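You operate a simulated robot arm through the tools that you are given. There is no shell and no other tool. Be economical: measure what you need, move in short steps, check, and stop when the job is done.

You are at the controls of a simulated two-armed robot. One attempt, no reset.

JOB
Carry the small black crate with both arms and set it on the right end of the grading table. Fetch the cream spool and set it on the blue rack shelf over the bays. Put one of the brass weights from the long table on the table top in front of the ring board. Take the green bearing and put it on top of the yellow cone. Put one of the yellow cards from the long table on the right end of the grading table. Put the cartridge labelled "cold" from the long table on top of the blue tape roll there and the cartridge labelled "food" on top of the blue cone. The order is free. Set down upright: cream spool, brass weight.
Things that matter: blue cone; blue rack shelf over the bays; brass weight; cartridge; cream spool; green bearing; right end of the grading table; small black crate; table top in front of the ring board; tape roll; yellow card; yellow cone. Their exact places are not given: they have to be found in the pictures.

It is judged by the outcome, as a careful person would: the job done as asked, and still so three seconds after it is handed in. It fails if anything else is knocked over, pushed out of place, dropped, spilled or broken.

ROBOT AND FRAMES
Two 7-joint arms with three-finger grippers on one trunk, on a base that drives. Base frame: it is fixed to the floor where the robot stands at the start and does not move with it; the origin is under the middle of the robot, x ahead of it, y to its left, z up; the surface under the hand at the start is at about z = 0.361. Units: m, degrees, N and s.
The left shoulder is at the start at [0.07, 0.146, 0.712], the right one opposite. With the tool pointing down near the work surface each hand reaches from about 0.28 to 0.68 m from the robot's upright axis, wherever it stands, measured 20 degrees to its own side. Places, roughly: blue cone [6.75, 0.25, 0.75]; blue rack shelf over the bays [-2.2, 0, 1]; brass weight [7, -0.25, 0.75]; cartridge [6.75, 0.25, 0.75]; cream spool (5x5x6 cm) [-2.2, -0.6, 0.6]; green bearing (7x7x3 cm) [6.7, 0, 0.8]; right end of the grading table [3, 0.3, 0.9]; small black crate [0.5, -0.25, 0.5]; table top in front of the ring board (17x38 cm) [4.94, 0.68, 0.9]; tape roll (8x8x5 cm) [6.9, 0, 0.8]; yellow card [7, 0.5, 0.75]; yellow cone [7, 0.5, 0.75]. Payload 2.2 kg a hand.
Tool frame (each hand has its own): the origin (TCP) lies between the finger pads and is the grasp point; the fingertips stand 0.028 m ahead of it; z points along the fingers, y is the line along which they close. Largest opening 0.102 m; the body of the gripper starts 0.071 m behind the TCP.
Orientation is that of the tool frame in the base frame, as [roll, pitch, yaw] about the fixed x, y, z axes, in that order (R = Rz(yaw) Ry(pitch) Rx(roll)). With the fingers straight down and closing along the base's y, the tool's x points along the base's -x, its y along +y and its z along -z.

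CONTROLS
- The arms move only by the tool nudge_tool. It takes "left_targets", "right_targets" or both (then of equal length, played together; a hand with none holds still); each is text: rows parted by semicolons, each of 7 numbers parted by spaces: the opening, from 0 (shut) to 1 (fully open), then the shift along the tool's x, y, z in m, then the turn, a rotation vector about the tool's x, y, z in degrees. In form: jaw dx dy dz rx ry rz; .... A call has 1 to 20 rows; each row is the pose to reach, as a shift and turn from the pose commanded when the call began, along the tool's axes at that moment. A row lasts 0.2 s, in which the tool goes at most 0.05 m and 8.6 degrees; a call with a longer step from one row to the next is refused whole, and so is a gripper value outside its range. Where a pose cannot be reached the arm comes as near as it can. A force on the tool above 40 N (or 10 N above the force at the start of the call, whichever is more), or a blocked arm, ends the call early, and 0.2 s more pass. The fingers move at their own pace and stop on an object; they squeeze with about 43 N. The grip force told is the motor's: it shows also when the fingers shut on nothing. Time passes only in rows, and 0.2 s behind the last, so rows that repeat a pose let the fingers close. The reply holds the time, the measured pose of the TCP, the force on the tool along the base axes, the opening and the grip force, in the units named above and with some noise, with the torque about the TCP (base axes, N m) and any sound that the robot's microphone picked up, and new pictures: "show" is both (left out), scene, wrist or none (wrist: the cameras of the hands that moved).
- Cameras (640 x 400 px; columns grow to the right, rows downward): "scene" is now at [0.1188, -0.0308, 0.9206]; the picture's right is [-0.42, -0.91, 0.00], its down [-0.70, 0.32, -0.63] and it looks along [0.58, -0.26, -0.77] (base axes); focal length 280 px, centre (320, 200). "left" rides on the left gripper at [0.072, 0.038, -0.086] in its tool frame; the picture's right is [-0.46, 0.89, 0.00], its down [-0.60, -0.32, -0.73] and it looks along [-0.65, -0.34, 0.68] (tool axes); focal length 256 px, centre (320, 200). "right" rides on the right gripper at [0.069, 0.044, -0.086] in its tool frame; the picture's right is [-0.53, 0.85, 0.00], its down [-0.58, -0.36, -0.73] and it looks along [-0.62, -0.39, 0.68] (tool axes); focal length 256 px, centre (320, 200).
- raise_lower(by): slides the trunk up (or, below 0, down) by that many m; the arms and the scene camera ride with it, the base frame stays. It gives what a move gives, with no picture.
- drive_base(legs): drives the robot by 1 to 6 legs, each [ahead, left, turn to the left] in m, m and degrees, along the robot's own axes; the way and the turn of a leg run together, so that a leg with both is an arc; at most 1.5 m and 180 degrees a leg. The arms and the cameras ride along, it lands a little off, and it stops where it bumps. It gives what a move gives, and a new picture of the scene camera.
- turn_head(pan, tilt): turns the head with the scene camera to pan (to the left, within 86 degrees either way) and tilt (down, from -29 to 69), counted from straight ahead of the robot. It gives what a move gives, and a new picture of the scene camera.
- measure_at(camera, pixels): for up to 12 pixels [column, row] of the newest picture of that camera ("zoom" is the newest enlarged one), the place [x, y, z] in the base frame of the surface seen there, good to about 0.002 m. The clock stands still meanwhile.
- enlarge(camera, box): a new picture of the part [left, top, right, bottom] of that camera's present view, enlarged. The clock stands still meanwhile.
- finish_job(): hands the job in; it is judged then, once.

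Go step by step. Measure first, check grasps and placings, and put right what went wrong. The budget is 131 turns and 260 pictures, counting those below and the enlarged ones. Unless the task says otherwise, let go and move clear before handing in.

The tools are called as name(argument=value, ...) on one line, values as JSON. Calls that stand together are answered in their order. nudge_tool: Moves the arms, as the interface text tells. Its arguments: {"type":"object","properties":{"left_targets":{"type":"string"},"right_targets":{"type":"string"},"show":{"type":"string","enum":["both","scene","wrist","none"]}},"required":[]} The other tools are called the same way: raise_lower (by) slides the trunk up or down; drive_base (legs) drives the base; turn_head (pan, tilt) turns the head that bears the scene camera; measure_at (camera, pixels) gives the place of the surface under pixels of a picture; enlarge (camera, box) takes an enlarged picture of a part of a camera's view; finish_job () hands the job in.

At the start:

```text
time: 0.0
left_tcp_pos: [0.3488, 0.0297, 0.651]
left_tool_rot: [180.0, 0.0, 180.0]
left_contact_force: [-0.3, -0.2, 0.0]
left_torque: [-0.04, 0.0, 0.0]
left_opening: 0.1021
left_grip_force: 0.2
right_tcp_pos: [0.3157, -0.2667, 0.5623]
right_tool_rot: [-180.0, 0.0, 179.9]
right_contact_force: [0.1, 0.3, 0.1]
right_torque: [0.0, 0.03, -0.03]
right_opening: 0.102
right_grip_force: 0.1
trunk travel left (down, up): [-0.25, 0.69]
robot x, y, heading: [0.0023, 0.0007, -0.0]
head pan, tilt: [-24.6, 50.7]
```

scene: 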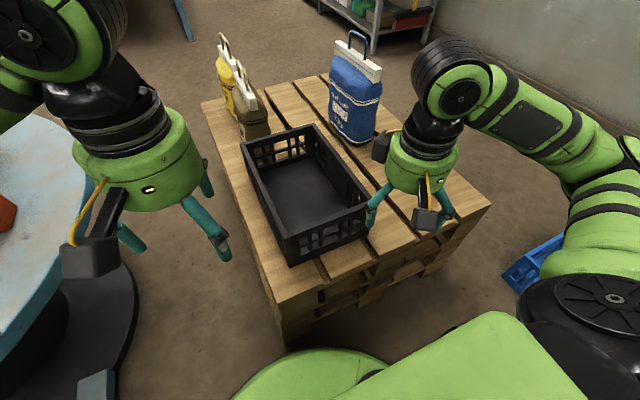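
right: 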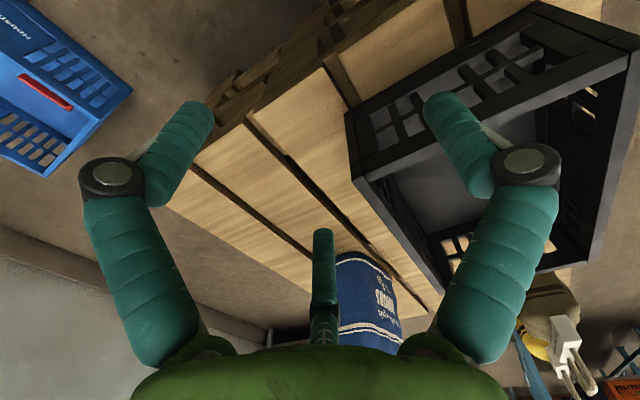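
left: 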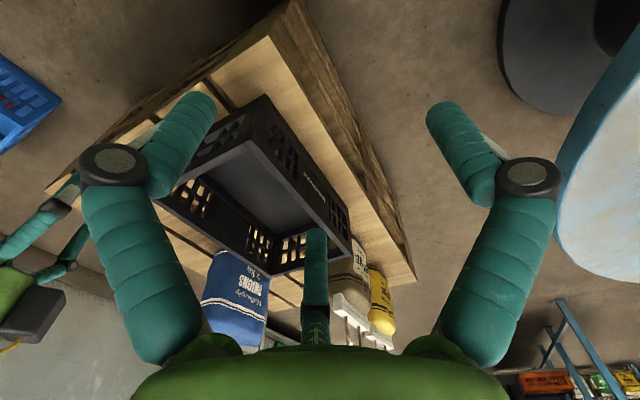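

The black crate sits on the pallet, its rim corners near (242,147), (312,126), (366,190), (283,238). I measure it before planning.

measure_at(camera="scene", pixels=[[242, 147], [312, 127], [365, 188], [284, 237], [277, 137], [262, 190], [325, 213], [340, 160], [305, 190], [292, 264], [225, 170], [350, 225]])

enlarge(camera="scene", box=[200, 100, 420, 300])

turn_head(pan=40, tilt=15)

turn_head(pan=0, tilt=5)

```text
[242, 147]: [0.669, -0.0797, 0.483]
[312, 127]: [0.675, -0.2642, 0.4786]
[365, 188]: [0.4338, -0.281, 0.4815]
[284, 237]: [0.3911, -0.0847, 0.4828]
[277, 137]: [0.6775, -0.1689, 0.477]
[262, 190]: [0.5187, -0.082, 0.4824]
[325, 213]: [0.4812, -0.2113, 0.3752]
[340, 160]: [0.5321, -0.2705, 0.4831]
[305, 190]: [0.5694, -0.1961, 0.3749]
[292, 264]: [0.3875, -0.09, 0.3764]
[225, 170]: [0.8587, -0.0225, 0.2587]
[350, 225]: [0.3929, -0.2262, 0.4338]
```

```text
2.00 times, centred on (310, 200) of scene
```

zoom: 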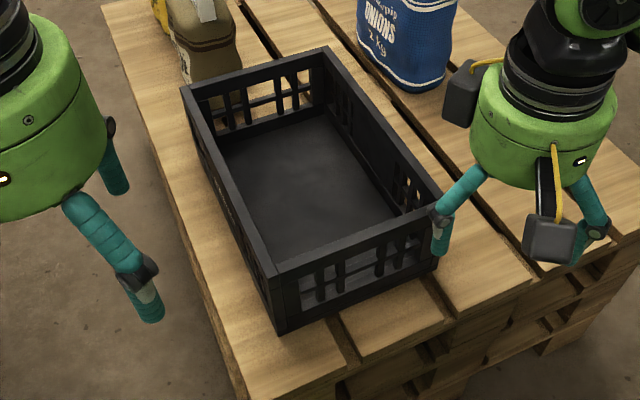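

```text
time: 1.4
left_tcp_pos: [0.347, 0.0299, 0.6516]
left_tool_rot: [-180.0, 0.0, 180.0]
left_contact_force: [-0.4, -0.3, -0.3]
left_torque: [-0.02, 0.05, -0.01]
left_opening: 0.1019
left_grip_force: 0.0
right_tcp_pos: [0.316, -0.266, 0.5626]
right_tool_rot: [179.9, 0.0, -180.0]
right_contact_force: [-0.1, 0.0, -0.1]
right_torque: [0.0, -0.03, 0.02]
right_opening: 0.1022
right_grip_force: 0.0
trunk travel left (down, up): [-0.25, 0.69]
robot x, y, heading: [0.0009, 0.0001, 0.2]
head pan, tilt: [40.0, 15.0]
```

scene: 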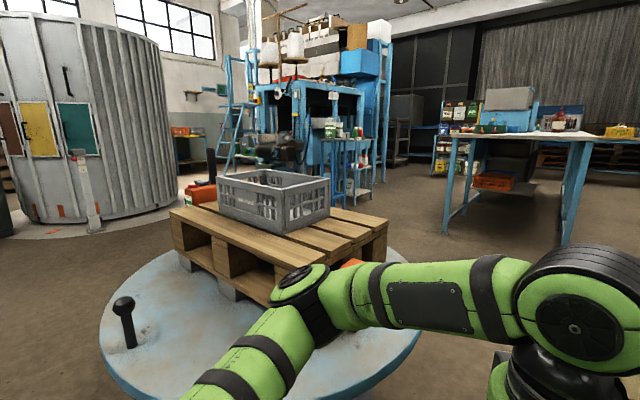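

```text
time: 2.4
left_tcp_pos: [0.3482, 0.0301, 0.6515]
left_tool_rot: [180.0, 0.0, 180.0]
left_contact_force: [0.8, -0.3, 0.2]
left_torque: [0.02, -0.03, -0.03]
left_opening: 0.102
left_grip_force: 0.1
right_tcp_pos: [0.3159, -0.2659, 0.5614]
right_tool_rot: [180.0, -0.1, 179.9]
right_contact_force: [0.3, 0.4, 0.3]
right_torque: [0.01, -0.01, 0.01]
right_opening: 0.1019
right_grip_force: 0.0
trunk travel left (down, up): [-0.25, 0.69]
robot x, y, heading: [-0.0003, -0.0002, 0.2]
head pan, tilt: [0.0, 5.0]
```

scene: 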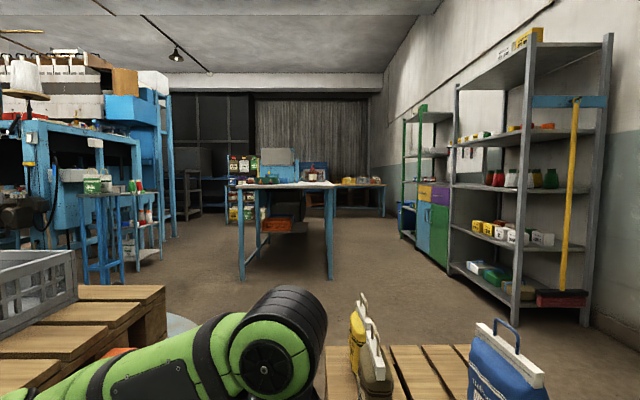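

The blue-legged table ahead around (290,187) should be the grading table, with a ring board and long table behind. I measure some points and zoom in.

measure_at(camera="scene", pixels=[[240, 187], [333, 185], [285, 188], [260, 181], [320, 170], [360, 181], [242, 275], [331, 275], [120, 192], [280, 222], [315, 182]])

enlarge(camera="scene", box=[220, 140, 400, 250])

```text
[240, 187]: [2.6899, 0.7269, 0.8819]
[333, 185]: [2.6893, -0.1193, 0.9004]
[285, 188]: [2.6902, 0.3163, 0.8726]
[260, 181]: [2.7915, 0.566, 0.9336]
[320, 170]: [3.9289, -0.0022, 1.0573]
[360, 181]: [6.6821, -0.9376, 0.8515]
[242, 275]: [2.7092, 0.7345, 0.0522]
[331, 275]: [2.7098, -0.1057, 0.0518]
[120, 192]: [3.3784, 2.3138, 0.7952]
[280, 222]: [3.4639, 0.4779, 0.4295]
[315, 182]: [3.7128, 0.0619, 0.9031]
```

```text
3.56 times, centred on (310, 195) of scene
```

zoom: 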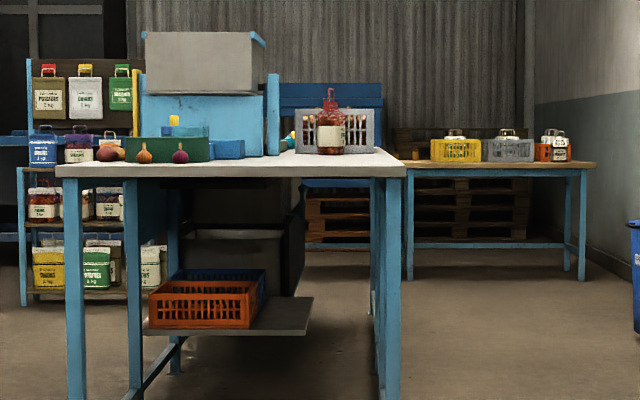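

The grading table top is about z 0.90, x from 2.69, y -0.12..0.73. Before grasping the crate I check the blue bag and free floor around the pallet.

turn_head(pan=-60, tilt=40)

turn_head(pan=-15, tilt=40)

```text
time: 3.7
left_tcp_pos: [0.3487, 0.0301, 0.6507]
left_tool_rot: [180.0, 0.0, 180.0]
left_contact_force: [-0.1, -0.1, -0.2]
left_torque: [0.02, -0.02, -0.01]
left_opening: 0.1021
left_grip_force: 0.0
right_tcp_pos: [0.3167, -0.266, 0.5623]
right_tool_rot: [-180.0, 0.0, 179.9]
right_contact_force: [1.2, -0.4, 0.2]
right_torque: [-0.02, 0.01, -0.01]
right_opening: 0.102
right_grip_force: 0.2
trunk travel left (down, up): [-0.25, 0.69]
robot x, y, heading: [-0.0003, -0.0019, 0.1]
head pan, tilt: [-60.0, 40.0]
```

scene: 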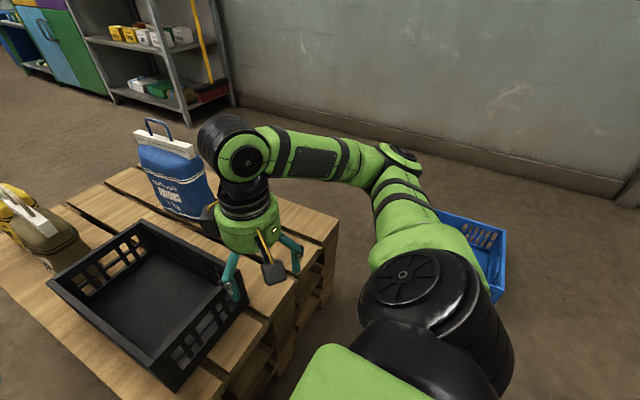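

```text
time: 4.8
left_tcp_pos: [0.3484, 0.0296, 0.6512]
left_tool_rot: [-180.0, 0.0, -180.0]
left_contact_force: [0.5, -0.4, -0.2]
left_torque: [0.01, 0.01, 0.01]
left_opening: 0.1018
left_grip_force: 0.1
right_tcp_pos: [0.3164, -0.2672, 0.5618]
right_tool_rot: [180.0, 0.0, 180.0]
right_contact_force: [0.1, 0.0, -0.2]
right_torque: [-0.01, 0.01, -0.03]
right_opening: 0.1021
right_grip_force: 0.1
trunk travel left (down, up): [-0.25, 0.69]
robot x, y, heading: [0.0004, 0.0023, -0.1]
head pan, tilt: [-15.0, 40.0]
```

scene: 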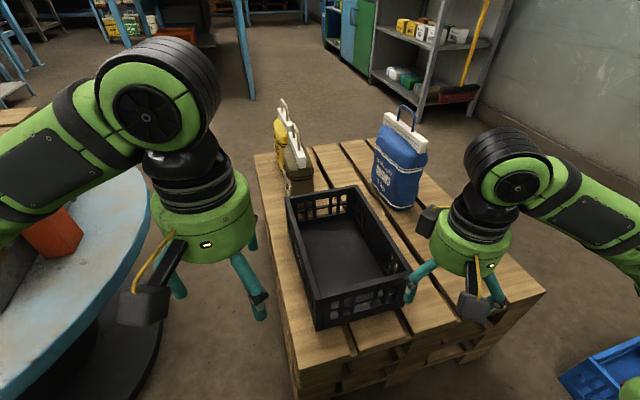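

I measure the bags, pallet corners, turntable edge and blue bin in this view.

measure_at(camera="scene", pixels=[[395, 206], [378, 190], [400, 108], [298, 190], [280, 103], [256, 157], [298, 385], [540, 290], [153, 230], [70, 380], [575, 375], [380, 65]])

enlarge(camera="scene", box=[270, 90, 430, 340])

```text
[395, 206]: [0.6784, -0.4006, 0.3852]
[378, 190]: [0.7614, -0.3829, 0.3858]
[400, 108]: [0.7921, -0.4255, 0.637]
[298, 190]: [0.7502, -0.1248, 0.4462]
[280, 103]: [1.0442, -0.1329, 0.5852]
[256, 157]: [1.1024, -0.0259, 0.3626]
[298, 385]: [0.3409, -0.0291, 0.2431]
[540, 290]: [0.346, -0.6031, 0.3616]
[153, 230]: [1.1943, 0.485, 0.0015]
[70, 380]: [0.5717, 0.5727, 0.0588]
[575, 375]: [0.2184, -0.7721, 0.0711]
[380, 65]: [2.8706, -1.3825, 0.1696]
```

```text
1.60 times, centred on (350, 215) of scene
```

zoom: 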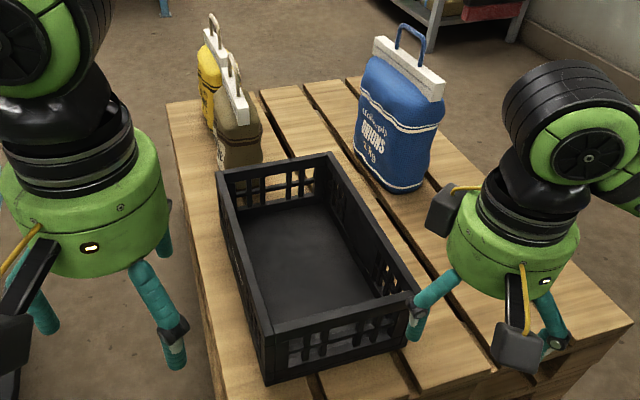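

Clear of bags (blue bag starts at x 0.68). I measure rim lines on the zoom for the long walls.

measure_at(camera="zoom", pixels=[[238, 262], [244, 262], [249, 262], [365, 235], [370, 235], [376, 235], [222, 178], [264, 350], [336, 160], [408, 300], [416, 298], [300, 260]])

```text
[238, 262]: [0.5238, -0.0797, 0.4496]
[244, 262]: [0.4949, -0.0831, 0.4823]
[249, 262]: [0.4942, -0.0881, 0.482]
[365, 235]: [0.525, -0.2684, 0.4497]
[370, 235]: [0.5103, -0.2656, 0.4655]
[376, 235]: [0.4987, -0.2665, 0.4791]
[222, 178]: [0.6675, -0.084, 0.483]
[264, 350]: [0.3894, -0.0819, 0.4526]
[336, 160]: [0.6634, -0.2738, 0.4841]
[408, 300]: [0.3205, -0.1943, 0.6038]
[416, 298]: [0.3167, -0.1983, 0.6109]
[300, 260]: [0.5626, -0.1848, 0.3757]
```

Long walls centre at y≈-0.085 and y≈-0.273, rim z 0.483, centre x≈0.53. I bring both open hands above the walls.

nudge_tool(left_targets="1 -0.03 -0.02 0 0 0 0; 1 -0.06 -0.04 0 0 0 0; 1 -0.1 -0.06 0 0 0 0; 1 -0.14 -0.085 0.03 0 0 0; 1 -0.177 -0.115 0.06 0 0 0; 1 -0.177 -0.115 0.09 0 0 0", right_targets="1 -0.035 -0.007 0 0 0 0; 1 -0.07 -0.007 0 0 0 0; 1 -0.11 -0.007 0 0 0 0; 1 -0.15 -0.007 0 0 0 0; 1 -0.19 -0.007 0 0 0 0; 1 -0.209 -0.007 0 0 0 0", show="both")

```text
refused: row 4 steps farther than a row can; nothing moved
```

nudge_tool(left_targets="1 -0.03 -0.02 0 0 0 0; 1 -0.06 -0.04 0 0 0 0; 1 -0.1 -0.06 0 0 0 0; 1 -0.14 -0.085 0 0 0 0; 1 -0.177 -0.115 0 0 0 0; 1 -0.177 -0.115 0.045 0 0 0; 1 -0.177 -0.115 0.09 0 0 0", right_targets="1 -0.035 -0.007 0 0 0 0; 1 -0.07 -0.007 0 0 0 0; 1 -0.11 -0.007 0 0 0 0; 1 -0.15 -0.007 0 0 0 0; 1 -0.19 -0.007 0 0 0 0; 1 -0.209 -0.007 0 0 0 0; 1 -0.209 -0.007 0 0 0 0", show="both")

```text
time: 6.4
left_tcp_pos: [0.5254, -0.0852, 0.5586]
left_tool_rot: [-179.9, 0.0, -179.9]
left_contact_force: [1.2, -0.7, -0.6]
left_torque: [0.01, 0.0, 0.05]
left_opening: 0.1019
left_grip_force: 0.0
right_tcp_pos: [0.5246, -0.2734, 0.5611]
right_tool_rot: [-179.9, 0.1, -179.9]
right_contact_force: [0.6, -0.9, -0.1]
right_torque: [-0.04, 0.0, 0.01]
right_opening: 0.102
right_grip_force: 0.1
trunk travel left (down, up): [-0.25, 0.69]
robot x, y, heading: [0.0004, 0.0022, -0.3]
head pan, tilt: [-15.0, 40.0]
```

scene: 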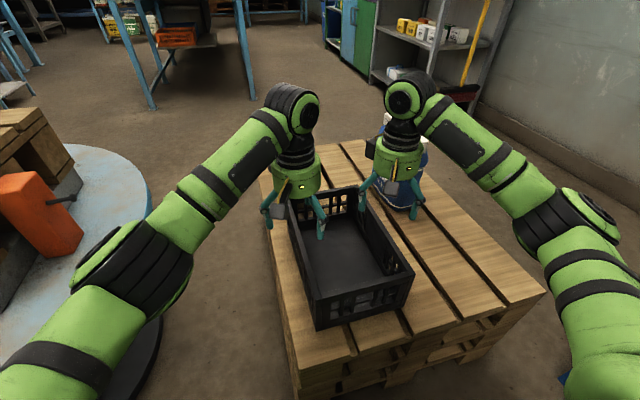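
right: 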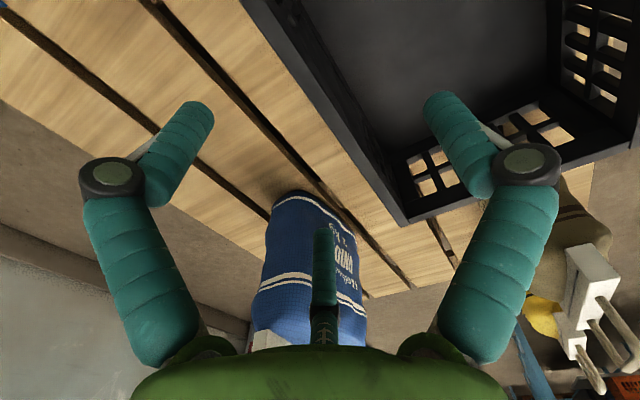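
left: 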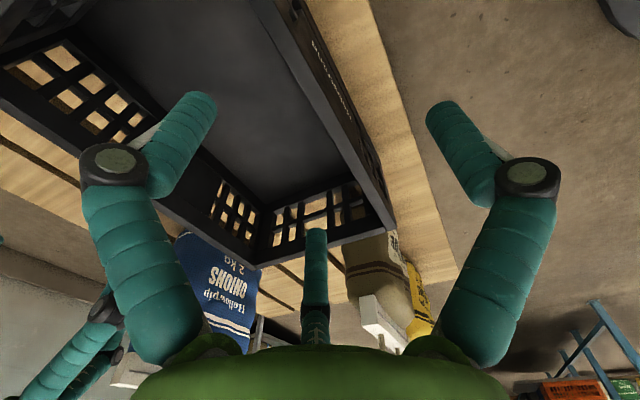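

Both hands straddle the long walls. I go down to z≈0.465 and close together.

nudge_tool(left_targets="1 0 0 0.035 0 0 0; 1 0 0 0.07 0 0 0; 1 0 0 0.094 0 0 0; 0.5 0 0 0.094 0 0 0; 0 0 0 0.094 0 0 0; 0 0 0 0.094 0 0 0; 0 0 0 0.094 0 0 0", right_targets="1 0 0 0.035 0 0 0; 1 0 0 0.07 0 0 0; 1 0 0 0.096 0 0 0; 0.5 0 0 0.096 0 0 0; 0 0 0 0.096 0 0 0; 0 0 0 0.096 0 0 0; 0 0 0 0.096 0 0 0", show="scene")

```text
time: 8.0
left_tcp_pos: [0.5238, -0.0876, 0.4662]
left_tool_rot: [-179.8, 0.1, 179.9]
left_contact_force: [3.1, -5.6, 0.4]
left_torque: [0.02, -0.47, 0.34]
left_opening: 0.0193
left_grip_force: 42.9
right_tcp_pos: [0.5239, -0.2752, 0.4668]
right_tool_rot: [179.9, 0.0, -179.9]
right_contact_force: [-2.0, 4.3, 2.7]
right_torque: [0.15, -0.13, 0.25]
right_opening: 0.0195
right_grip_force: 43.7
trunk travel left (down, up): [-0.25, 0.69]
robot x, y, heading: [-0.0006, 0.0001, -0.0]
head pan, tilt: [-15.0, 40.0]
```

scene: 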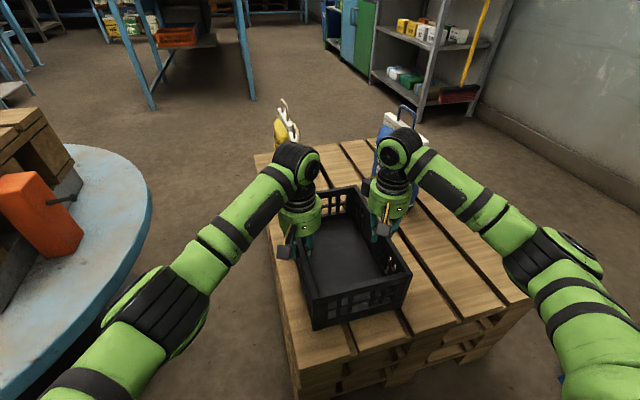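

Both grips hold the walls (opening 0.019 m). I raise the trunk with the crate.

raise_lower(by=0.1)

raise_lower(by=0.5)

turn_head(pan=10, tilt=30)

```text
time: 9.4
left_tcp_pos: [0.5252, -0.0864, 0.5675]
left_tool_rot: [-180.0, -0.1, 180.0]
left_contact_force: [0.6, -0.1, -0.7]
left_torque: [0.0, 0.03, -0.01]
left_opening: 0.0018
left_grip_force: 31.5
right_tcp_pos: [0.5245, -0.2754, 0.5661]
right_tool_rot: [180.0, 0.0, -180.0]
right_contact_force: [0.9, 0.5, 0.3]
right_torque: [-0.01, -0.01, -0.02]
right_opening: 0.0023
right_grip_force: 30.9
trunk travel left (down, up): [-0.35, 0.59]
robot x, y, heading: [0.0045, 0.0024, -0.1]
head pan, tilt: [-15.0, 40.0]
```

```text
refused: 0.5 is not a number from -0.4 to 0.4
```

```text
time: 10.3
left_tcp_pos: [0.5244, -0.0862, 0.5677]
left_tool_rot: [180.0, 0.0, -180.0]
left_contact_force: [-0.4, -0.3, 0.5]
left_torque: [0.0, -0.02, 0.01]
left_opening: 0.0019
left_grip_force: 31.5
right_tcp_pos: [0.5241, -0.2753, 0.5672]
right_tool_rot: [179.9, 0.0, -179.9]
right_contact_force: [-0.2, -0.2, 0.4]
right_torque: [0.03, 0.0, 0.02]
right_opening: 0.0023
right_grip_force: 31.5
trunk travel left (down, up): [-0.35, 0.59]
robot x, y, heading: [-0.0019, -0.001, -0.1]
head pan, tilt: [10.0, 30.0]
```

scene: 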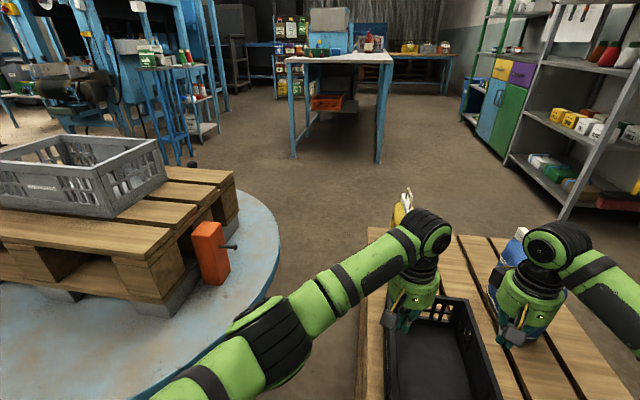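

The fingers are shut (0.002 m): the crate slipped out and stayed on the pallet. I look closely at its walls.

turn_head(pan=-18, tilt=55)

enlarge(camera="scene", box=[230, 80, 430, 280])

nudge_tool(left_targets="0 0 0 0 0 0 0; 0 0 0 0 0 0 0", right_targets="0 0 0 0 0 0 0; 0 0 0 0 0 0 0", show="wrist")

```text
time: 11.2
left_tcp_pos: [0.5257, -0.0857, 0.5666]
left_tool_rot: [-180.0, 0.0, -179.9]
left_contact_force: [0.7, -0.7, -0.9]
left_torque: [-0.01, 0.0, -0.03]
left_opening: 0.002
left_grip_force: 31.5
right_tcp_pos: [0.5253, -0.2756, 0.5668]
right_tool_rot: [180.0, 0.0, -180.0]
right_contact_force: [-0.2, 1.2, -0.2]
right_torque: [-0.06, -0.03, -0.02]
right_opening: 0.0019
right_grip_force: 31.3
trunk travel left (down, up): [-0.35, 0.59]
robot x, y, heading: [-0.0005, -0.0004, 0.2]
head pan, tilt: [-18.0, 55.0]
```

scene: 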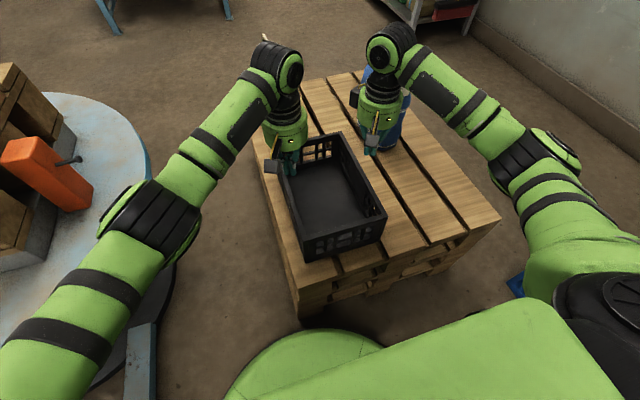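

```text
2.00 times, centred on (330, 180) of scene
```

zoom: 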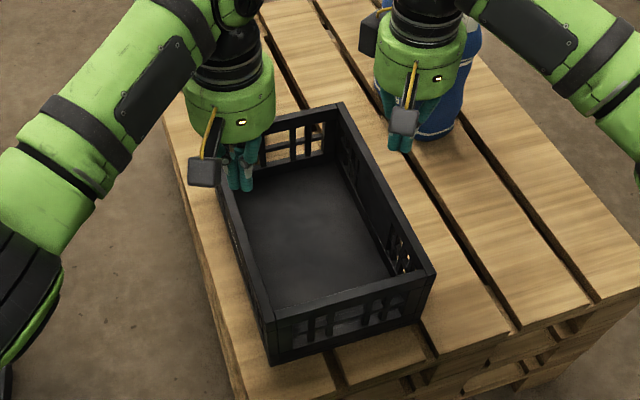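

```text
time: 11.8
left_tcp_pos: [0.5251, -0.0868, 0.567]
left_tool_rot: [-179.8, 0.0, 180.0]
left_contact_force: [0.2, -0.2, -1.0]
left_torque: [0.03, 0.01, 0.01]
left_opening: 0.002
left_grip_force: 31.7
right_tcp_pos: [0.5243, -0.2758, 0.5685]
right_tool_rot: [180.0, -0.1, 180.0]
right_contact_force: [0.1, -0.5, 0.1]
right_torque: [-0.02, 0.02, 0.0]
right_opening: 0.0024
right_grip_force: 31.5
trunk travel left (down, up): [-0.35, 0.59]
robot x, y, heading: [-0.0008, -0.0006, -0.2]
head pan, tilt: [-18.0, 55.0]
```

right: 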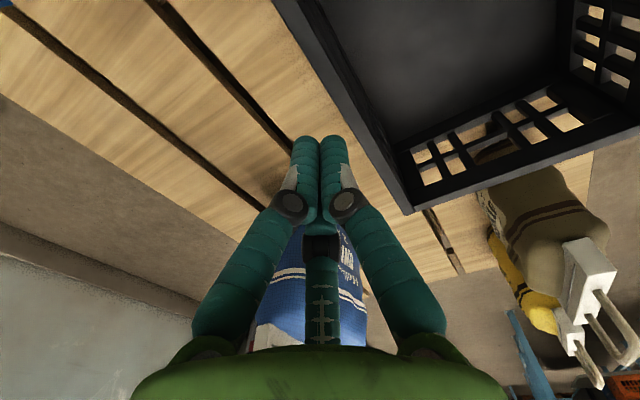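
left: 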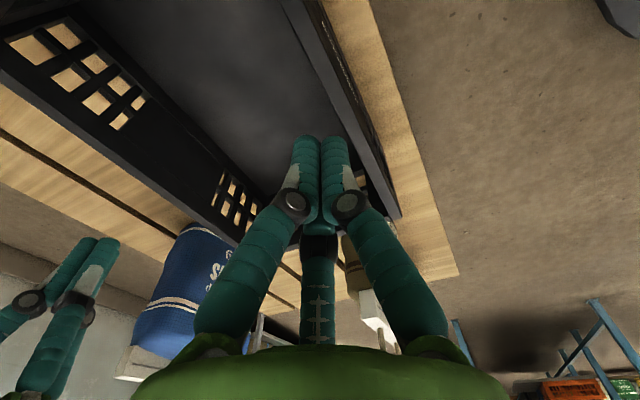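

Measuring where the crate is now.

measure_at(camera="zoom", pixels=[[268, 318], [276, 312], [428, 270], [340, 106], [385, 190], [380, 190], [378, 193], [246, 245], [242, 245], [239, 245], [360, 155], [274, 355]])

measure_at(camera="left", pixels=[[295, 30], [305, 30], [315, 30], [370, 165], [376, 165], [382, 165], [60, 110], [120, 175]])

```text
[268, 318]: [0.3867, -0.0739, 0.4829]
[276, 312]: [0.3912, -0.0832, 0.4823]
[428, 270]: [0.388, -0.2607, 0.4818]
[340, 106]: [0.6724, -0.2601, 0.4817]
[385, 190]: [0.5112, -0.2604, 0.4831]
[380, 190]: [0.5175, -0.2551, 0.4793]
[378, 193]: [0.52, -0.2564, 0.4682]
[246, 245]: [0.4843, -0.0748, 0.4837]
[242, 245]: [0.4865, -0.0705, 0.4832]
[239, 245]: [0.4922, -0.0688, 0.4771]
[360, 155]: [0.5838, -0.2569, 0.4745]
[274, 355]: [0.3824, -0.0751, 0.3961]
```

```text
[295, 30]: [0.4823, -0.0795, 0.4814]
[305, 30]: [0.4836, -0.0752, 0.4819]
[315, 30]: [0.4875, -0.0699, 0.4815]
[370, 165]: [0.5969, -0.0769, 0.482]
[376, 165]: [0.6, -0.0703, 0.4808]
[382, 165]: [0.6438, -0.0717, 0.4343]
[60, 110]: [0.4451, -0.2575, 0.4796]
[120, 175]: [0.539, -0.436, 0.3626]
```

The crate shifted about 1 cm left. The force signs suggest only the inner fingers pressed, so I measure the right wall's thickness from the right wrist view.

measure_at(camera="right", pixels=[[318, 100], [324, 100], [330, 100], [336, 100], [342, 100], [348, 100], [285, 30], [292, 30], [298, 30], [304, 30], [310, 30], [318, 30]])

measure_at(camera="left", pixels=[[285, 30], [290, 30], [295, 30], [300, 30], [305, 30], [310, 30], [315, 30], [320, 30], [325, 30], [356, 165], [362, 165], [370, 165]])

enlarge(camera="right", box=[250, 0, 450, 220])

```text
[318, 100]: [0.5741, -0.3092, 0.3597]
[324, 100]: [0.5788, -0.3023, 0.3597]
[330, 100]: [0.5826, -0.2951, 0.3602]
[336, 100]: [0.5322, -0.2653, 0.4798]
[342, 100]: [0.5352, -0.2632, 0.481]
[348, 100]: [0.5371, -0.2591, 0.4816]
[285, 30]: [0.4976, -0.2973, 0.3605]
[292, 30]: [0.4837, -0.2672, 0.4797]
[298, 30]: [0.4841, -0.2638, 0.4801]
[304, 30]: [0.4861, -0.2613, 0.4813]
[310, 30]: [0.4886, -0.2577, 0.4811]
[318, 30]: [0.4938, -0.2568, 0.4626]
```

```text
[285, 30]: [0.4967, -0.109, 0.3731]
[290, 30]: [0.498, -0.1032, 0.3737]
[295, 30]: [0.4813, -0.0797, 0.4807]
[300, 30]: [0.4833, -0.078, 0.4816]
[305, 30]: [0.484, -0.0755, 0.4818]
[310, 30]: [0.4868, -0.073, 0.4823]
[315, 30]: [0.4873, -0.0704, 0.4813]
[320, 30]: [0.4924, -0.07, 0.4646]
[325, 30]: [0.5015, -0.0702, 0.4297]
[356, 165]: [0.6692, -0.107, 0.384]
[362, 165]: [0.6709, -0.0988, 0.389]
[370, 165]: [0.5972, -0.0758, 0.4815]
```

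```text
1.82 times, centred on (350, 110) of right
```

zoom: 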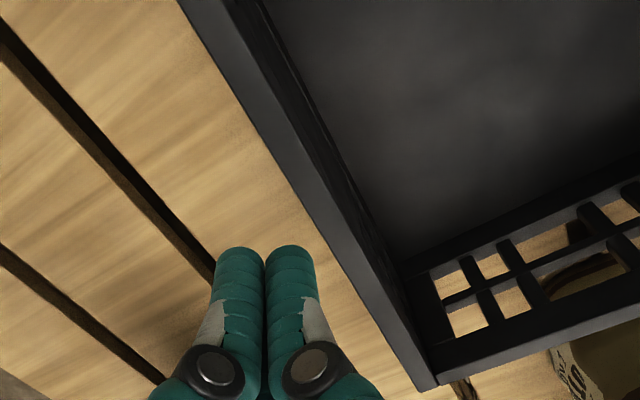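

Rims are clean: left wall y -0.070..-0.080, right -0.257..-0.267. I regrip deeper (TCP z≈0.437) and lift slowly by the arms to feel the weight.

nudge_tool(left_targets="1 0 0.0115 0 0 0 0; 1 0 0.0115 0 0 0 0; 1 0 0.0115 0.04 0 0 0; 1 0 0.0115 0.08 0 0 0; 1 0 0.0115 0.11 0 0 0; 1 0 0.0115 0.13 0 0 0; 1 0 0.0115 0.13 0 0 0; 0.3 0 0.0115 0.13 0 0 0; 0 0 0.0115 0.13 0 0 0; 0 0 0.0115 0.13 0 0 0; 0 0 0.0115 0.13 0 0 0; 0 0 0.0115 0.13 0 0 0", right_targets="1 0 0.013 0 0 0 0; 1 0 0.013 0 0 0 0; 1 0 0.013 0.04 0 0 0; 1 0 0.013 0.08 0 0 0; 1 0 0.013 0.11 0 0 0; 1 0 0.013 0.13 0 0 0; 1 0 0.013 0.13 0 0 0; 0.3 0 0.013 0.13 0 0 0; 0 0 0.013 0.13 0 0 0; 0 0 0.013 0.13 0 0 0; 0 0 0.013 0.13 0 0 0; 0 0 0.013 0.13 0 0 0", show="wrist")

```text
time: 14.4
left_tcp_pos: [0.5262, -0.0739, 0.4377]
left_tool_rot: [179.9, 0.1, 180.0]
left_contact_force: [-0.5, 0.5, 1.2]
left_torque: [0.02, -0.09, 0.11]
left_opening: 0.0197
left_grip_force: 42.7
right_tcp_pos: [0.5257, -0.2636, 0.4403]
right_tool_rot: [-179.8, 0.0, 180.0]
right_contact_force: [0.2, -2.3, 1.3]
right_torque: [-0.08, -0.04, 0.13]
right_opening: 0.0195
right_grip_force: 42.6
trunk travel left (down, up): [-0.35, 0.59]
robot x, y, heading: [0.0027, 0.0006, 0.1]
head pan, tilt: [-18.0, 55.0]
```

right: 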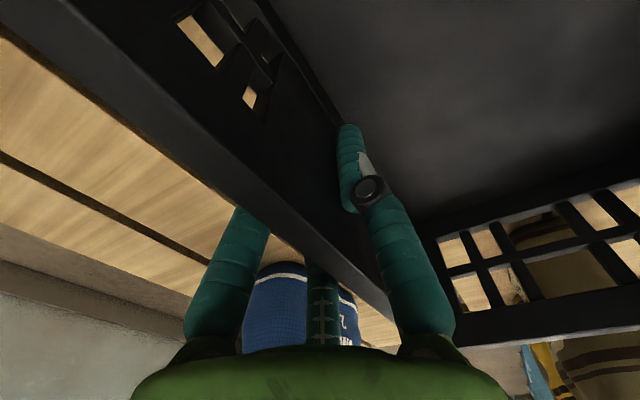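
left: 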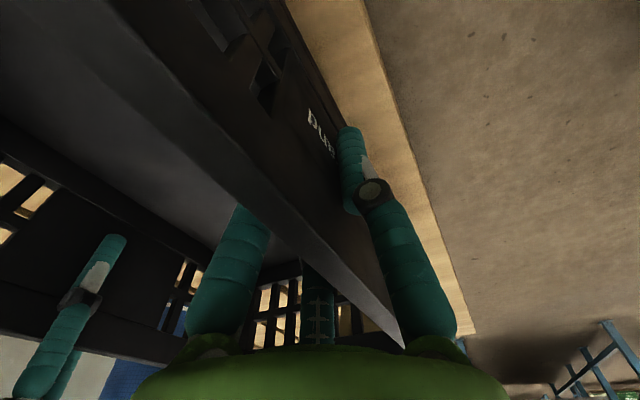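

Solid grip again. Slow lift by the arms, 4 cm.

nudge_tool(left_targets="0 0 0 -0.004 0 0 0; 0 0 0 -0.008 0 0 0; 0 0 0 -0.014 0 0 0; 0 0 0 -0.02 0 0 0; 0 0 0 -0.03 0 0 0; 0 0 0 -0.04 0 0 0; 0 0 0 -0.04 0 0 0", right_targets="0 0 0 -0.004 0 0 0; 0 0 0 -0.008 0 0 0; 0 0 0 -0.014 0 0 0; 0 0 0 -0.02 0 0 0; 0 0 0 -0.03 0 0 0; 0 0 0 -0.04 0 0 0; 0 0 0 -0.04 0 0 0", show="both")

```text
time: 16.0
left_tcp_pos: [0.5262, -0.0744, 0.4775]
left_tool_rot: [179.9, 0.0, -179.8]
left_contact_force: [6.9, 4.1, -11.6]
left_torque: [0.72, -0.7, 0.52]
left_opening: 0.0196
left_grip_force: 42.6
right_tcp_pos: [0.5256, -0.2631, 0.4772]
right_tool_rot: [179.9, 0.1, 180.0]
right_contact_force: [-6.4, -4.0, 7.7]
right_torque: [1.11, 0.76, 0.72]
right_opening: 0.0197
right_grip_force: 42.9
trunk travel left (down, up): [-0.35, 0.59]
robot x, y, heading: [0.0002, -0.0008, -0.2]
head pan, tilt: [-18.0, 55.0]
```

scene: 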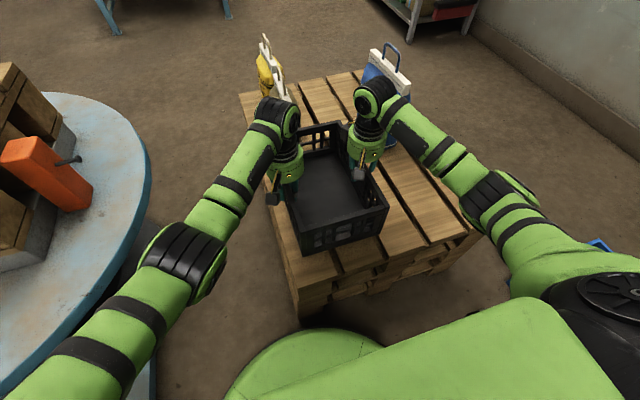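
right: 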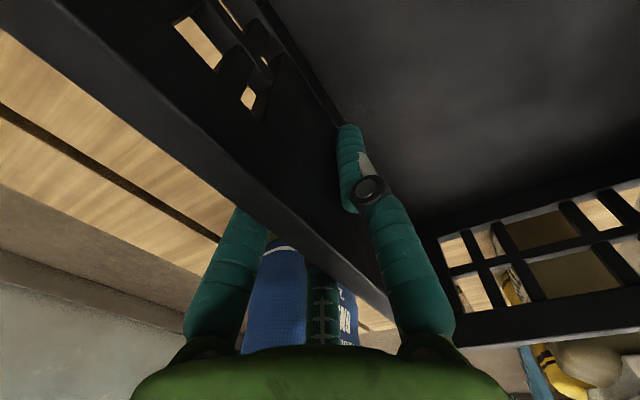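
left: 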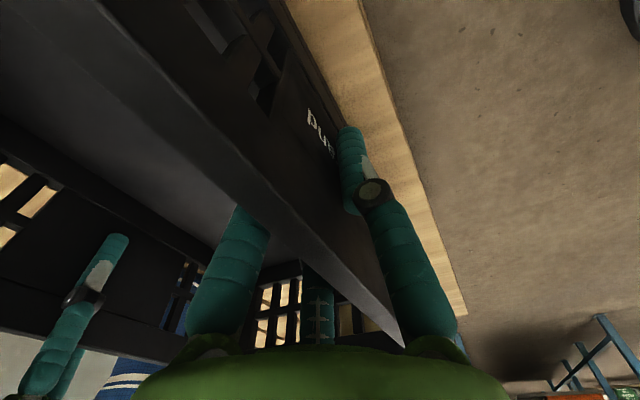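

nudge_tool(left_targets="0 0 0 0.001 0 0 0; 0 0 0 0.002 0 0 0", show="none")

measure_at(camera="scene", pixels=[[311, 245], [385, 205], [300, 215], [345, 123], [338, 178]])

```text
time: 16.6
left_tcp_pos: [0.525, -0.0738, 0.4745]
left_tool_rot: [180.0, 0.0, -180.0]
left_contact_force: [5.5, 4.4, -7.2]
left_torque: [0.45, -0.03, 0.49]
left_opening: 0.0197
left_grip_force: 43.0
right_tcp_pos: [0.5253, -0.2623, 0.4757]
right_tool_rot: [-179.8, 0.0, -180.0]
right_contact_force: [-5.3, -4.1, 3.3]
right_torque: [0.47, 0.02, 0.53]
right_opening: 0.0194
right_grip_force: 42.8
trunk travel left (down, up): [-0.35, 0.59]
robot x, y, heading: [-0.0018, -0.0013, -0.1]
head pan, tilt: [-18.0, 55.0]
```

```text
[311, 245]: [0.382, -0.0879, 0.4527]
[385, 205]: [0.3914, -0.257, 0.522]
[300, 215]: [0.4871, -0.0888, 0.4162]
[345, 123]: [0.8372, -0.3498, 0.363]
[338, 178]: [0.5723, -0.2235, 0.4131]
```

The crate is up (floor z 0.413), weighs about 4 N. I relax the internal strain, then try the trunk gently.

nudge_tool(left_targets="0 -0.001 0.001 0.001 0 0 0; 0 -0.002 0.001 0.001 0 0 0", show="none")

raise_lower(by=0.03)

raise_lower(by=0.05)

```text
time: 17.2
left_tcp_pos: [0.5261, -0.0749, 0.4749]
left_tool_rot: [-179.9, -0.1, 180.0]
left_contact_force: [1.4, 2.9, -2.6]
left_torque: [0.09, -0.2, 0.05]
left_opening: 0.0195
left_grip_force: 42.9
right_tcp_pos: [0.5265, -0.2629, 0.4758]
right_tool_rot: [-180.0, 0.1, 179.8]
right_contact_force: [-0.7, -2.4, -0.9]
right_torque: [0.0, 0.25, 0.08]
right_opening: 0.0196
right_grip_force: 43.0
trunk travel left (down, up): [-0.35, 0.59]
robot x, y, heading: [0.0009, 0.0002, -0.2]
head pan, tilt: [-18.0, 55.0]
```

```text
time: 17.9
left_tcp_pos: [0.5273, -0.0733, 0.5048]
left_tool_rot: [180.0, -0.1, -180.0]
left_contact_force: [0.5, 2.2, -1.8]
left_torque: [-0.04, 0.17, 0.05]
left_opening: 0.0193
left_grip_force: 43.4
right_tcp_pos: [0.5257, -0.2623, 0.5066]
right_tool_rot: [-179.9, 0.0, -180.0]
right_contact_force: [-0.6, -1.0, -2.3]
right_torque: [-0.03, -0.07, 0.03]
right_opening: 0.0194
right_grip_force: 42.9
trunk travel left (down, up): [-0.38, 0.56]
robot x, y, heading: [-0.0005, -0.0026, 0.1]
head pan, tilt: [-18.0, 55.0]
```

```text
time: 18.9
left_tcp_pos: [0.5281, -0.0736, 0.5542]
left_tool_rot: [180.0, -0.1, -180.0]
left_contact_force: [0.2, -1.1, -1.6]
left_torque: [-0.02, 0.09, 0.0]
left_opening: 0.0192
left_grip_force: 42.9
right_tcp_pos: [0.5259, -0.2618, 0.5577]
right_tool_rot: [179.9, -0.1, 179.9]
right_contact_force: [-0.8, 2.3, -2.0]
right_torque: [0.05, -0.04, -0.04]
right_opening: 0.0195
right_grip_force: 43.0
trunk travel left (down, up): [-0.43, 0.51]
robot x, y, heading: [0.0019, -0.0005, -0.1]
head pan, tilt: [-18.0, 55.0]
```

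Grip holds well with trunk motion. I raise up to table clearance and look at the floor passage.

raise_lower(by=0.4)

raise_lower(by=0.09)

turn_head(pan=60, tilt=60)

turn_head(pan=-80, tilt=50)

turn_head(pan=15, tilt=40)

```text
time: 22.7
left_tcp_pos: [0.5273, -0.0732, 0.9555]
left_tool_rot: [180.0, 0.0, -179.9]
left_contact_force: [0.3, -5.5, -1.7]
left_torque: [-0.19, 0.0, 0.01]
left_opening: 0.0192
left_grip_force: 43.2
right_tcp_pos: [0.5256, -0.2614, 0.9565]
right_tool_rot: [-180.0, 0.0, -180.0]
right_contact_force: [-0.4, 6.3, -2.2]
right_torque: [0.18, 0.01, -0.02]
right_opening: 0.0193
right_grip_force: 42.9
trunk travel left (down, up): [-0.83, 0.11]
robot x, y, heading: [0.0005, 0.001, -0.2]
head pan, tilt: [-18.0, 55.0]
```

```text
time: 23.9
left_tcp_pos: [0.5271, -0.0741, 1.0441]
left_tool_rot: [-179.9, 0.0, 180.0]
left_contact_force: [-0.3, -6.5, -1.4]
left_torque: [-0.18, 0.03, 0.04]
left_opening: 0.0194
left_grip_force: 43.1
right_tcp_pos: [0.5266, -0.2621, 1.0461]
right_tool_rot: [180.0, 0.0, 180.0]
right_contact_force: [0.5, 7.1, -2.9]
right_torque: [0.18, 0.04, -0.01]
right_opening: 0.0194
right_grip_force: 42.4
trunk travel left (down, up): [-0.92, 0.02]
robot x, y, heading: [0.0001, 0.0045, 0.3]
head pan, tilt: [-18.0, 55.0]
```

```text
time: 25.4
left_tcp_pos: [0.5285, -0.0726, 1.0441]
left_tool_rot: [180.0, -0.1, -180.0]
left_contact_force: [1.0, -7.9, -1.8]
left_torque: [-0.2, 0.02, 0.01]
left_opening: 0.0194
left_grip_force: 43.6
right_tcp_pos: [0.5255, -0.2621, 1.0473]
right_tool_rot: [180.0, 0.0, 180.0]
right_contact_force: [-0.3, 7.1, -2.7]
right_torque: [0.21, 0.01, 0.0]
right_opening: 0.0193
right_grip_force: 43.3
trunk travel left (down, up): [-0.92, 0.02]
robot x, y, heading: [-0.0034, 0.0023, 0.0]
head pan, tilt: [60.0, 60.0]
```

scene: 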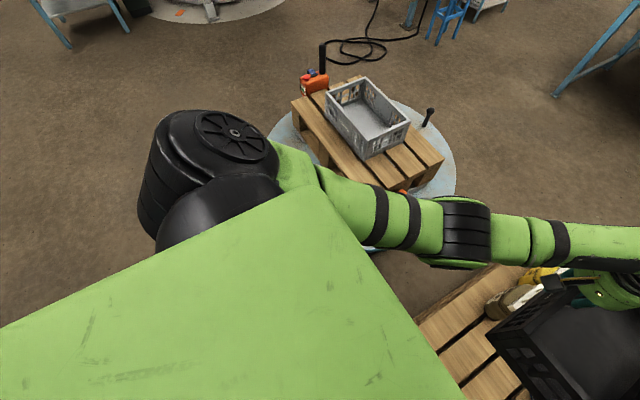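

```text
time: 27.7
left_tcp_pos: [0.5269, -0.0733, 1.0445]
left_tool_rot: [180.0, 0.0, 179.9]
left_contact_force: [-0.1, -8.3, -1.8]
left_torque: [-0.22, 0.03, 0.03]
left_opening: 0.0192
left_grip_force: 42.8
right_tcp_pos: [0.5258, -0.2625, 1.0475]
right_tool_rot: [-179.9, 0.0, -179.9]
right_contact_force: [-0.3, 9.1, -2.6]
right_torque: [0.21, 0.04, -0.01]
right_opening: 0.0198
right_grip_force: 42.8
trunk travel left (down, up): [-0.92, 0.02]
robot x, y, heading: [0.0026, -0.0022, -0.2]
head pan, tilt: [-80.0, 50.0]
```

scene: 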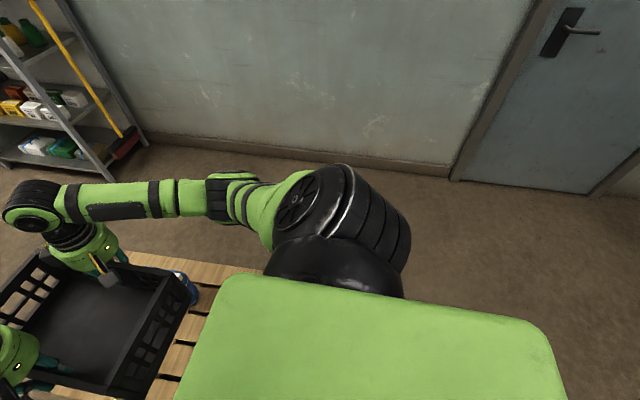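

```text
time: 29.4
left_tcp_pos: [0.5278, -0.0743, 1.045]
left_tool_rot: [180.0, 0.0, 180.0]
left_contact_force: [-0.9, -8.5, -1.2]
left_torque: [-0.23, 0.0, 0.05]
left_opening: 0.0194
left_grip_force: 42.3
right_tcp_pos: [0.5248, -0.2627, 1.0464]
right_tool_rot: [180.0, 0.0, 180.0]
right_contact_force: [-0.9, 9.7, -1.5]
right_torque: [0.23, 0.01, 0.0]
right_opening: 0.0197
right_grip_force: 43.4
trunk travel left (down, up): [-0.92, 0.02]
robot x, y, heading: [-0.0038, 0.0011, -0.1]
head pan, tilt: [15.0, 40.0]
```

scene: 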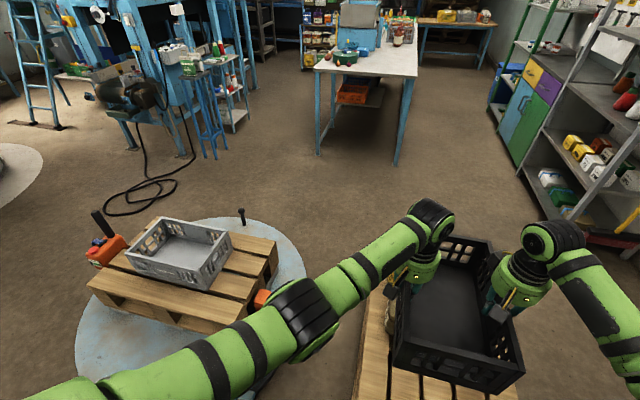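

I zoom on the grading table and measure its top plus the floor gap between pallet and turntable.

enlarge(camera="scene", box=[300, 0, 440, 90])

measure_at(camera="scene", pixels=[[320, 69], [413, 75], [415, 40], [370, 60], [345, 55], [398, 40], [295, 250], [305, 280], [362, 320], [355, 20], [240, 212], [270, 232]])

```text
4.44 times, centred on (370, 45) of scene
```

zoom: 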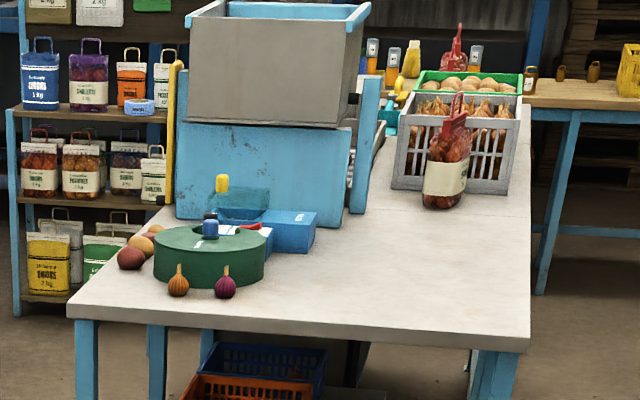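

```text
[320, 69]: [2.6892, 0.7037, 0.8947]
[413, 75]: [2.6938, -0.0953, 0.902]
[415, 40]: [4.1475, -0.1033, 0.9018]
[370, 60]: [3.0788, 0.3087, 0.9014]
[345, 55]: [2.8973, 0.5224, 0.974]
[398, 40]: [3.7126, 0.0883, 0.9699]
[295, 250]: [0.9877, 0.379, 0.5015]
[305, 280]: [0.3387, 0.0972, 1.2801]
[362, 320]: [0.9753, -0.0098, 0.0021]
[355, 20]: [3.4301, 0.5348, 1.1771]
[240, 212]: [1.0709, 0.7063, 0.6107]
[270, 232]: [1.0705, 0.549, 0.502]
```

The free part of the grading table's near right corner is x 2.7–3.35, y -0.1..0.38. I back off from the pallet 0.5 m and look at both passages.

drive_base(legs=[[-0.5, 0, 0]])

turn_head(pan=-45, tilt=35)

```text
time: 32.3
left_tcp_pos: [0.0305, -0.0728, 1.0436]
left_tool_rot: [179.9, 0.0, -179.8]
left_contact_force: [0.3, -8.9, -2.5]
left_torque: [-0.27, 0.01, -0.02]
left_opening: 0.0192
left_grip_force: 43.0
right_tcp_pos: [0.0308, -0.2605, 1.0454]
right_tool_rot: [180.0, -0.1, -179.7]
right_contact_force: [0.5, 9.1, -1.9]
right_torque: [0.22, 0.03, -0.01]
right_opening: 0.0192
right_grip_force: 43.1
trunk travel left (down, up): [-0.92, 0.02]
robot x, y, heading: [-0.4997, -0.0029, 0.2]
head pan, tilt: [15.0, 40.0]
```

scene: 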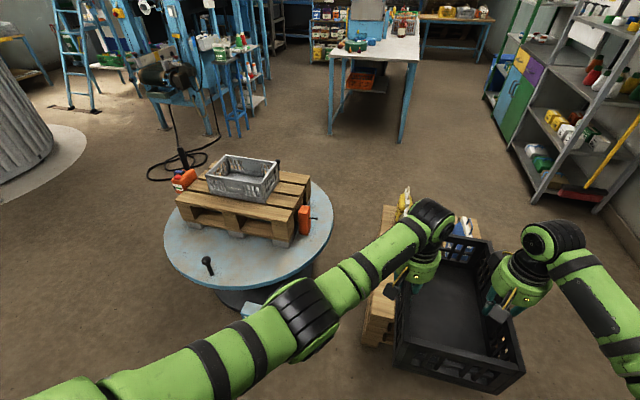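

```text
time: 33.6
left_tcp_pos: [0.0295, -0.0716, 1.0449]
left_tool_rot: [-180.0, -0.1, -179.7]
left_contact_force: [-0.3, -1.3, -2.4]
left_torque: [-0.02, 0.04, 0.0]
left_opening: 0.0195
left_grip_force: 43.1
right_tcp_pos: [0.0277, -0.2607, 1.0466]
right_tool_rot: [179.9, 0.1, -179.7]
right_contact_force: [0.8, 0.7, -2.1]
right_torque: [0.0, -0.01, 0.01]
right_opening: 0.0194
right_grip_force: 42.6
trunk travel left (down, up): [-0.92, 0.02]
robot x, y, heading: [-0.5008, -0.0047, 0.2]
head pan, tilt: [-45.0, 35.0]
```

scene: 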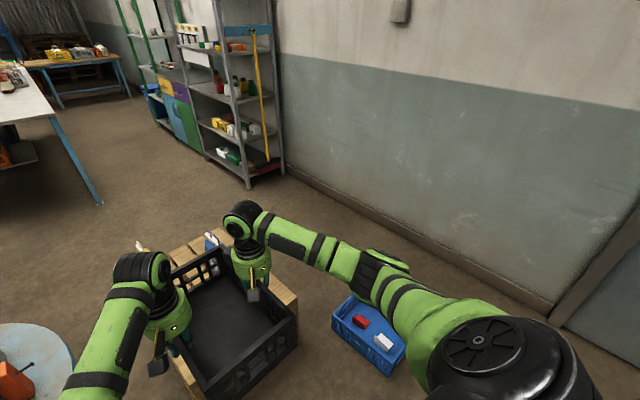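

measure_at(camera="scene", pixels=[[334, 318], [402, 350], [385, 372], [360, 298], [295, 300], [420, 245], [540, 310], [248, 188], [282, 178], [60, 350], [10, 330], [310, 200]])

```text
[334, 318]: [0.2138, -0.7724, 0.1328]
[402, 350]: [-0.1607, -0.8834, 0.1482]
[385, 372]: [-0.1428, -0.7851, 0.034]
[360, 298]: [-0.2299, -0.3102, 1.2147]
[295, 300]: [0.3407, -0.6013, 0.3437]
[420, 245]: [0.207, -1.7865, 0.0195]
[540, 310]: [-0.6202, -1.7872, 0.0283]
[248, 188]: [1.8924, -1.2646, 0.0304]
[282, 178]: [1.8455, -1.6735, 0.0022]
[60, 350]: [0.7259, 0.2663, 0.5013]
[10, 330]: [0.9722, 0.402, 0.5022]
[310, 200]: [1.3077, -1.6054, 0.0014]
```

measure_at(camera="scene", pixels=[[395, 262], [375, 255], [540, 340], [480, 318], [330, 250], [420, 300]])

turn_head(pan=45, tilt=30)

```text
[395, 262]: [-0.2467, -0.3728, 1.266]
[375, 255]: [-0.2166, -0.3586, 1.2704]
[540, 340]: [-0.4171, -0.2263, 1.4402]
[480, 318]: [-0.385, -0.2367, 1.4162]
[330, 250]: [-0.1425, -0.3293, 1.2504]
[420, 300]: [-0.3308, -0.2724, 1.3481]
```

```text
time: 35.3
left_tcp_pos: [0.0289, -0.0728, 1.0443]
left_tool_rot: [-179.9, 0.0, -179.7]
left_contact_force: [-0.4, -0.9, -1.0]
left_torque: [-0.04, -0.02, 0.01]
left_opening: 0.0191
left_grip_force: 42.9
right_tcp_pos: [0.0278, -0.2608, 1.0469]
right_tool_rot: [-179.9, 0.0, -179.7]
right_contact_force: [-0.1, 0.9, -2.2]
right_torque: [0.03, 0.02, -0.02]
right_opening: 0.0193
right_grip_force: 43.4
trunk travel left (down, up): [-0.92, 0.02]
robot x, y, heading: [-0.5015, -0.002, 0.2]
head pan, tilt: [45.0, 30.0]
```

scene: 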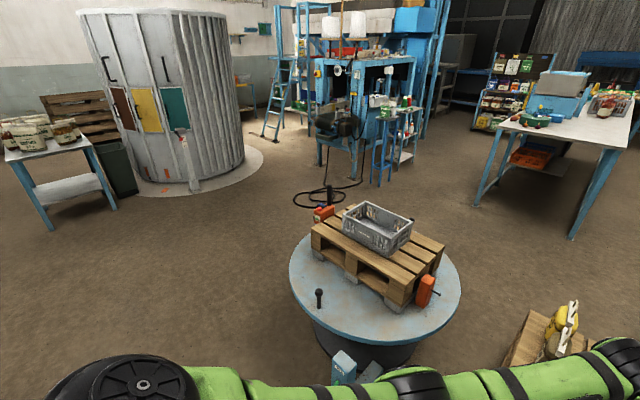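

The left side looks wide open; I measure the turntable edges, cable and machine foot.

measure_at(camera="scene", pixels=[[291, 270], [320, 318], [455, 280], [415, 237], [300, 203], [365, 170], [375, 185], [262, 160], [50, 230], [408, 168], [310, 235]])

```text
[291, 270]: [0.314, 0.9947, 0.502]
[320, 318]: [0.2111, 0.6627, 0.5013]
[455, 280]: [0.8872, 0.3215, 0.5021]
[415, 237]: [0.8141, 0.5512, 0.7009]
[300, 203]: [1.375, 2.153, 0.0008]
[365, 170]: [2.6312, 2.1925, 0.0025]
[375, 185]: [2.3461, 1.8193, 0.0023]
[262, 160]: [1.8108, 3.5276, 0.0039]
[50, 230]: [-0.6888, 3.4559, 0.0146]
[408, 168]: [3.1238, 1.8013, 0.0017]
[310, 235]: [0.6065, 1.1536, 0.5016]
```

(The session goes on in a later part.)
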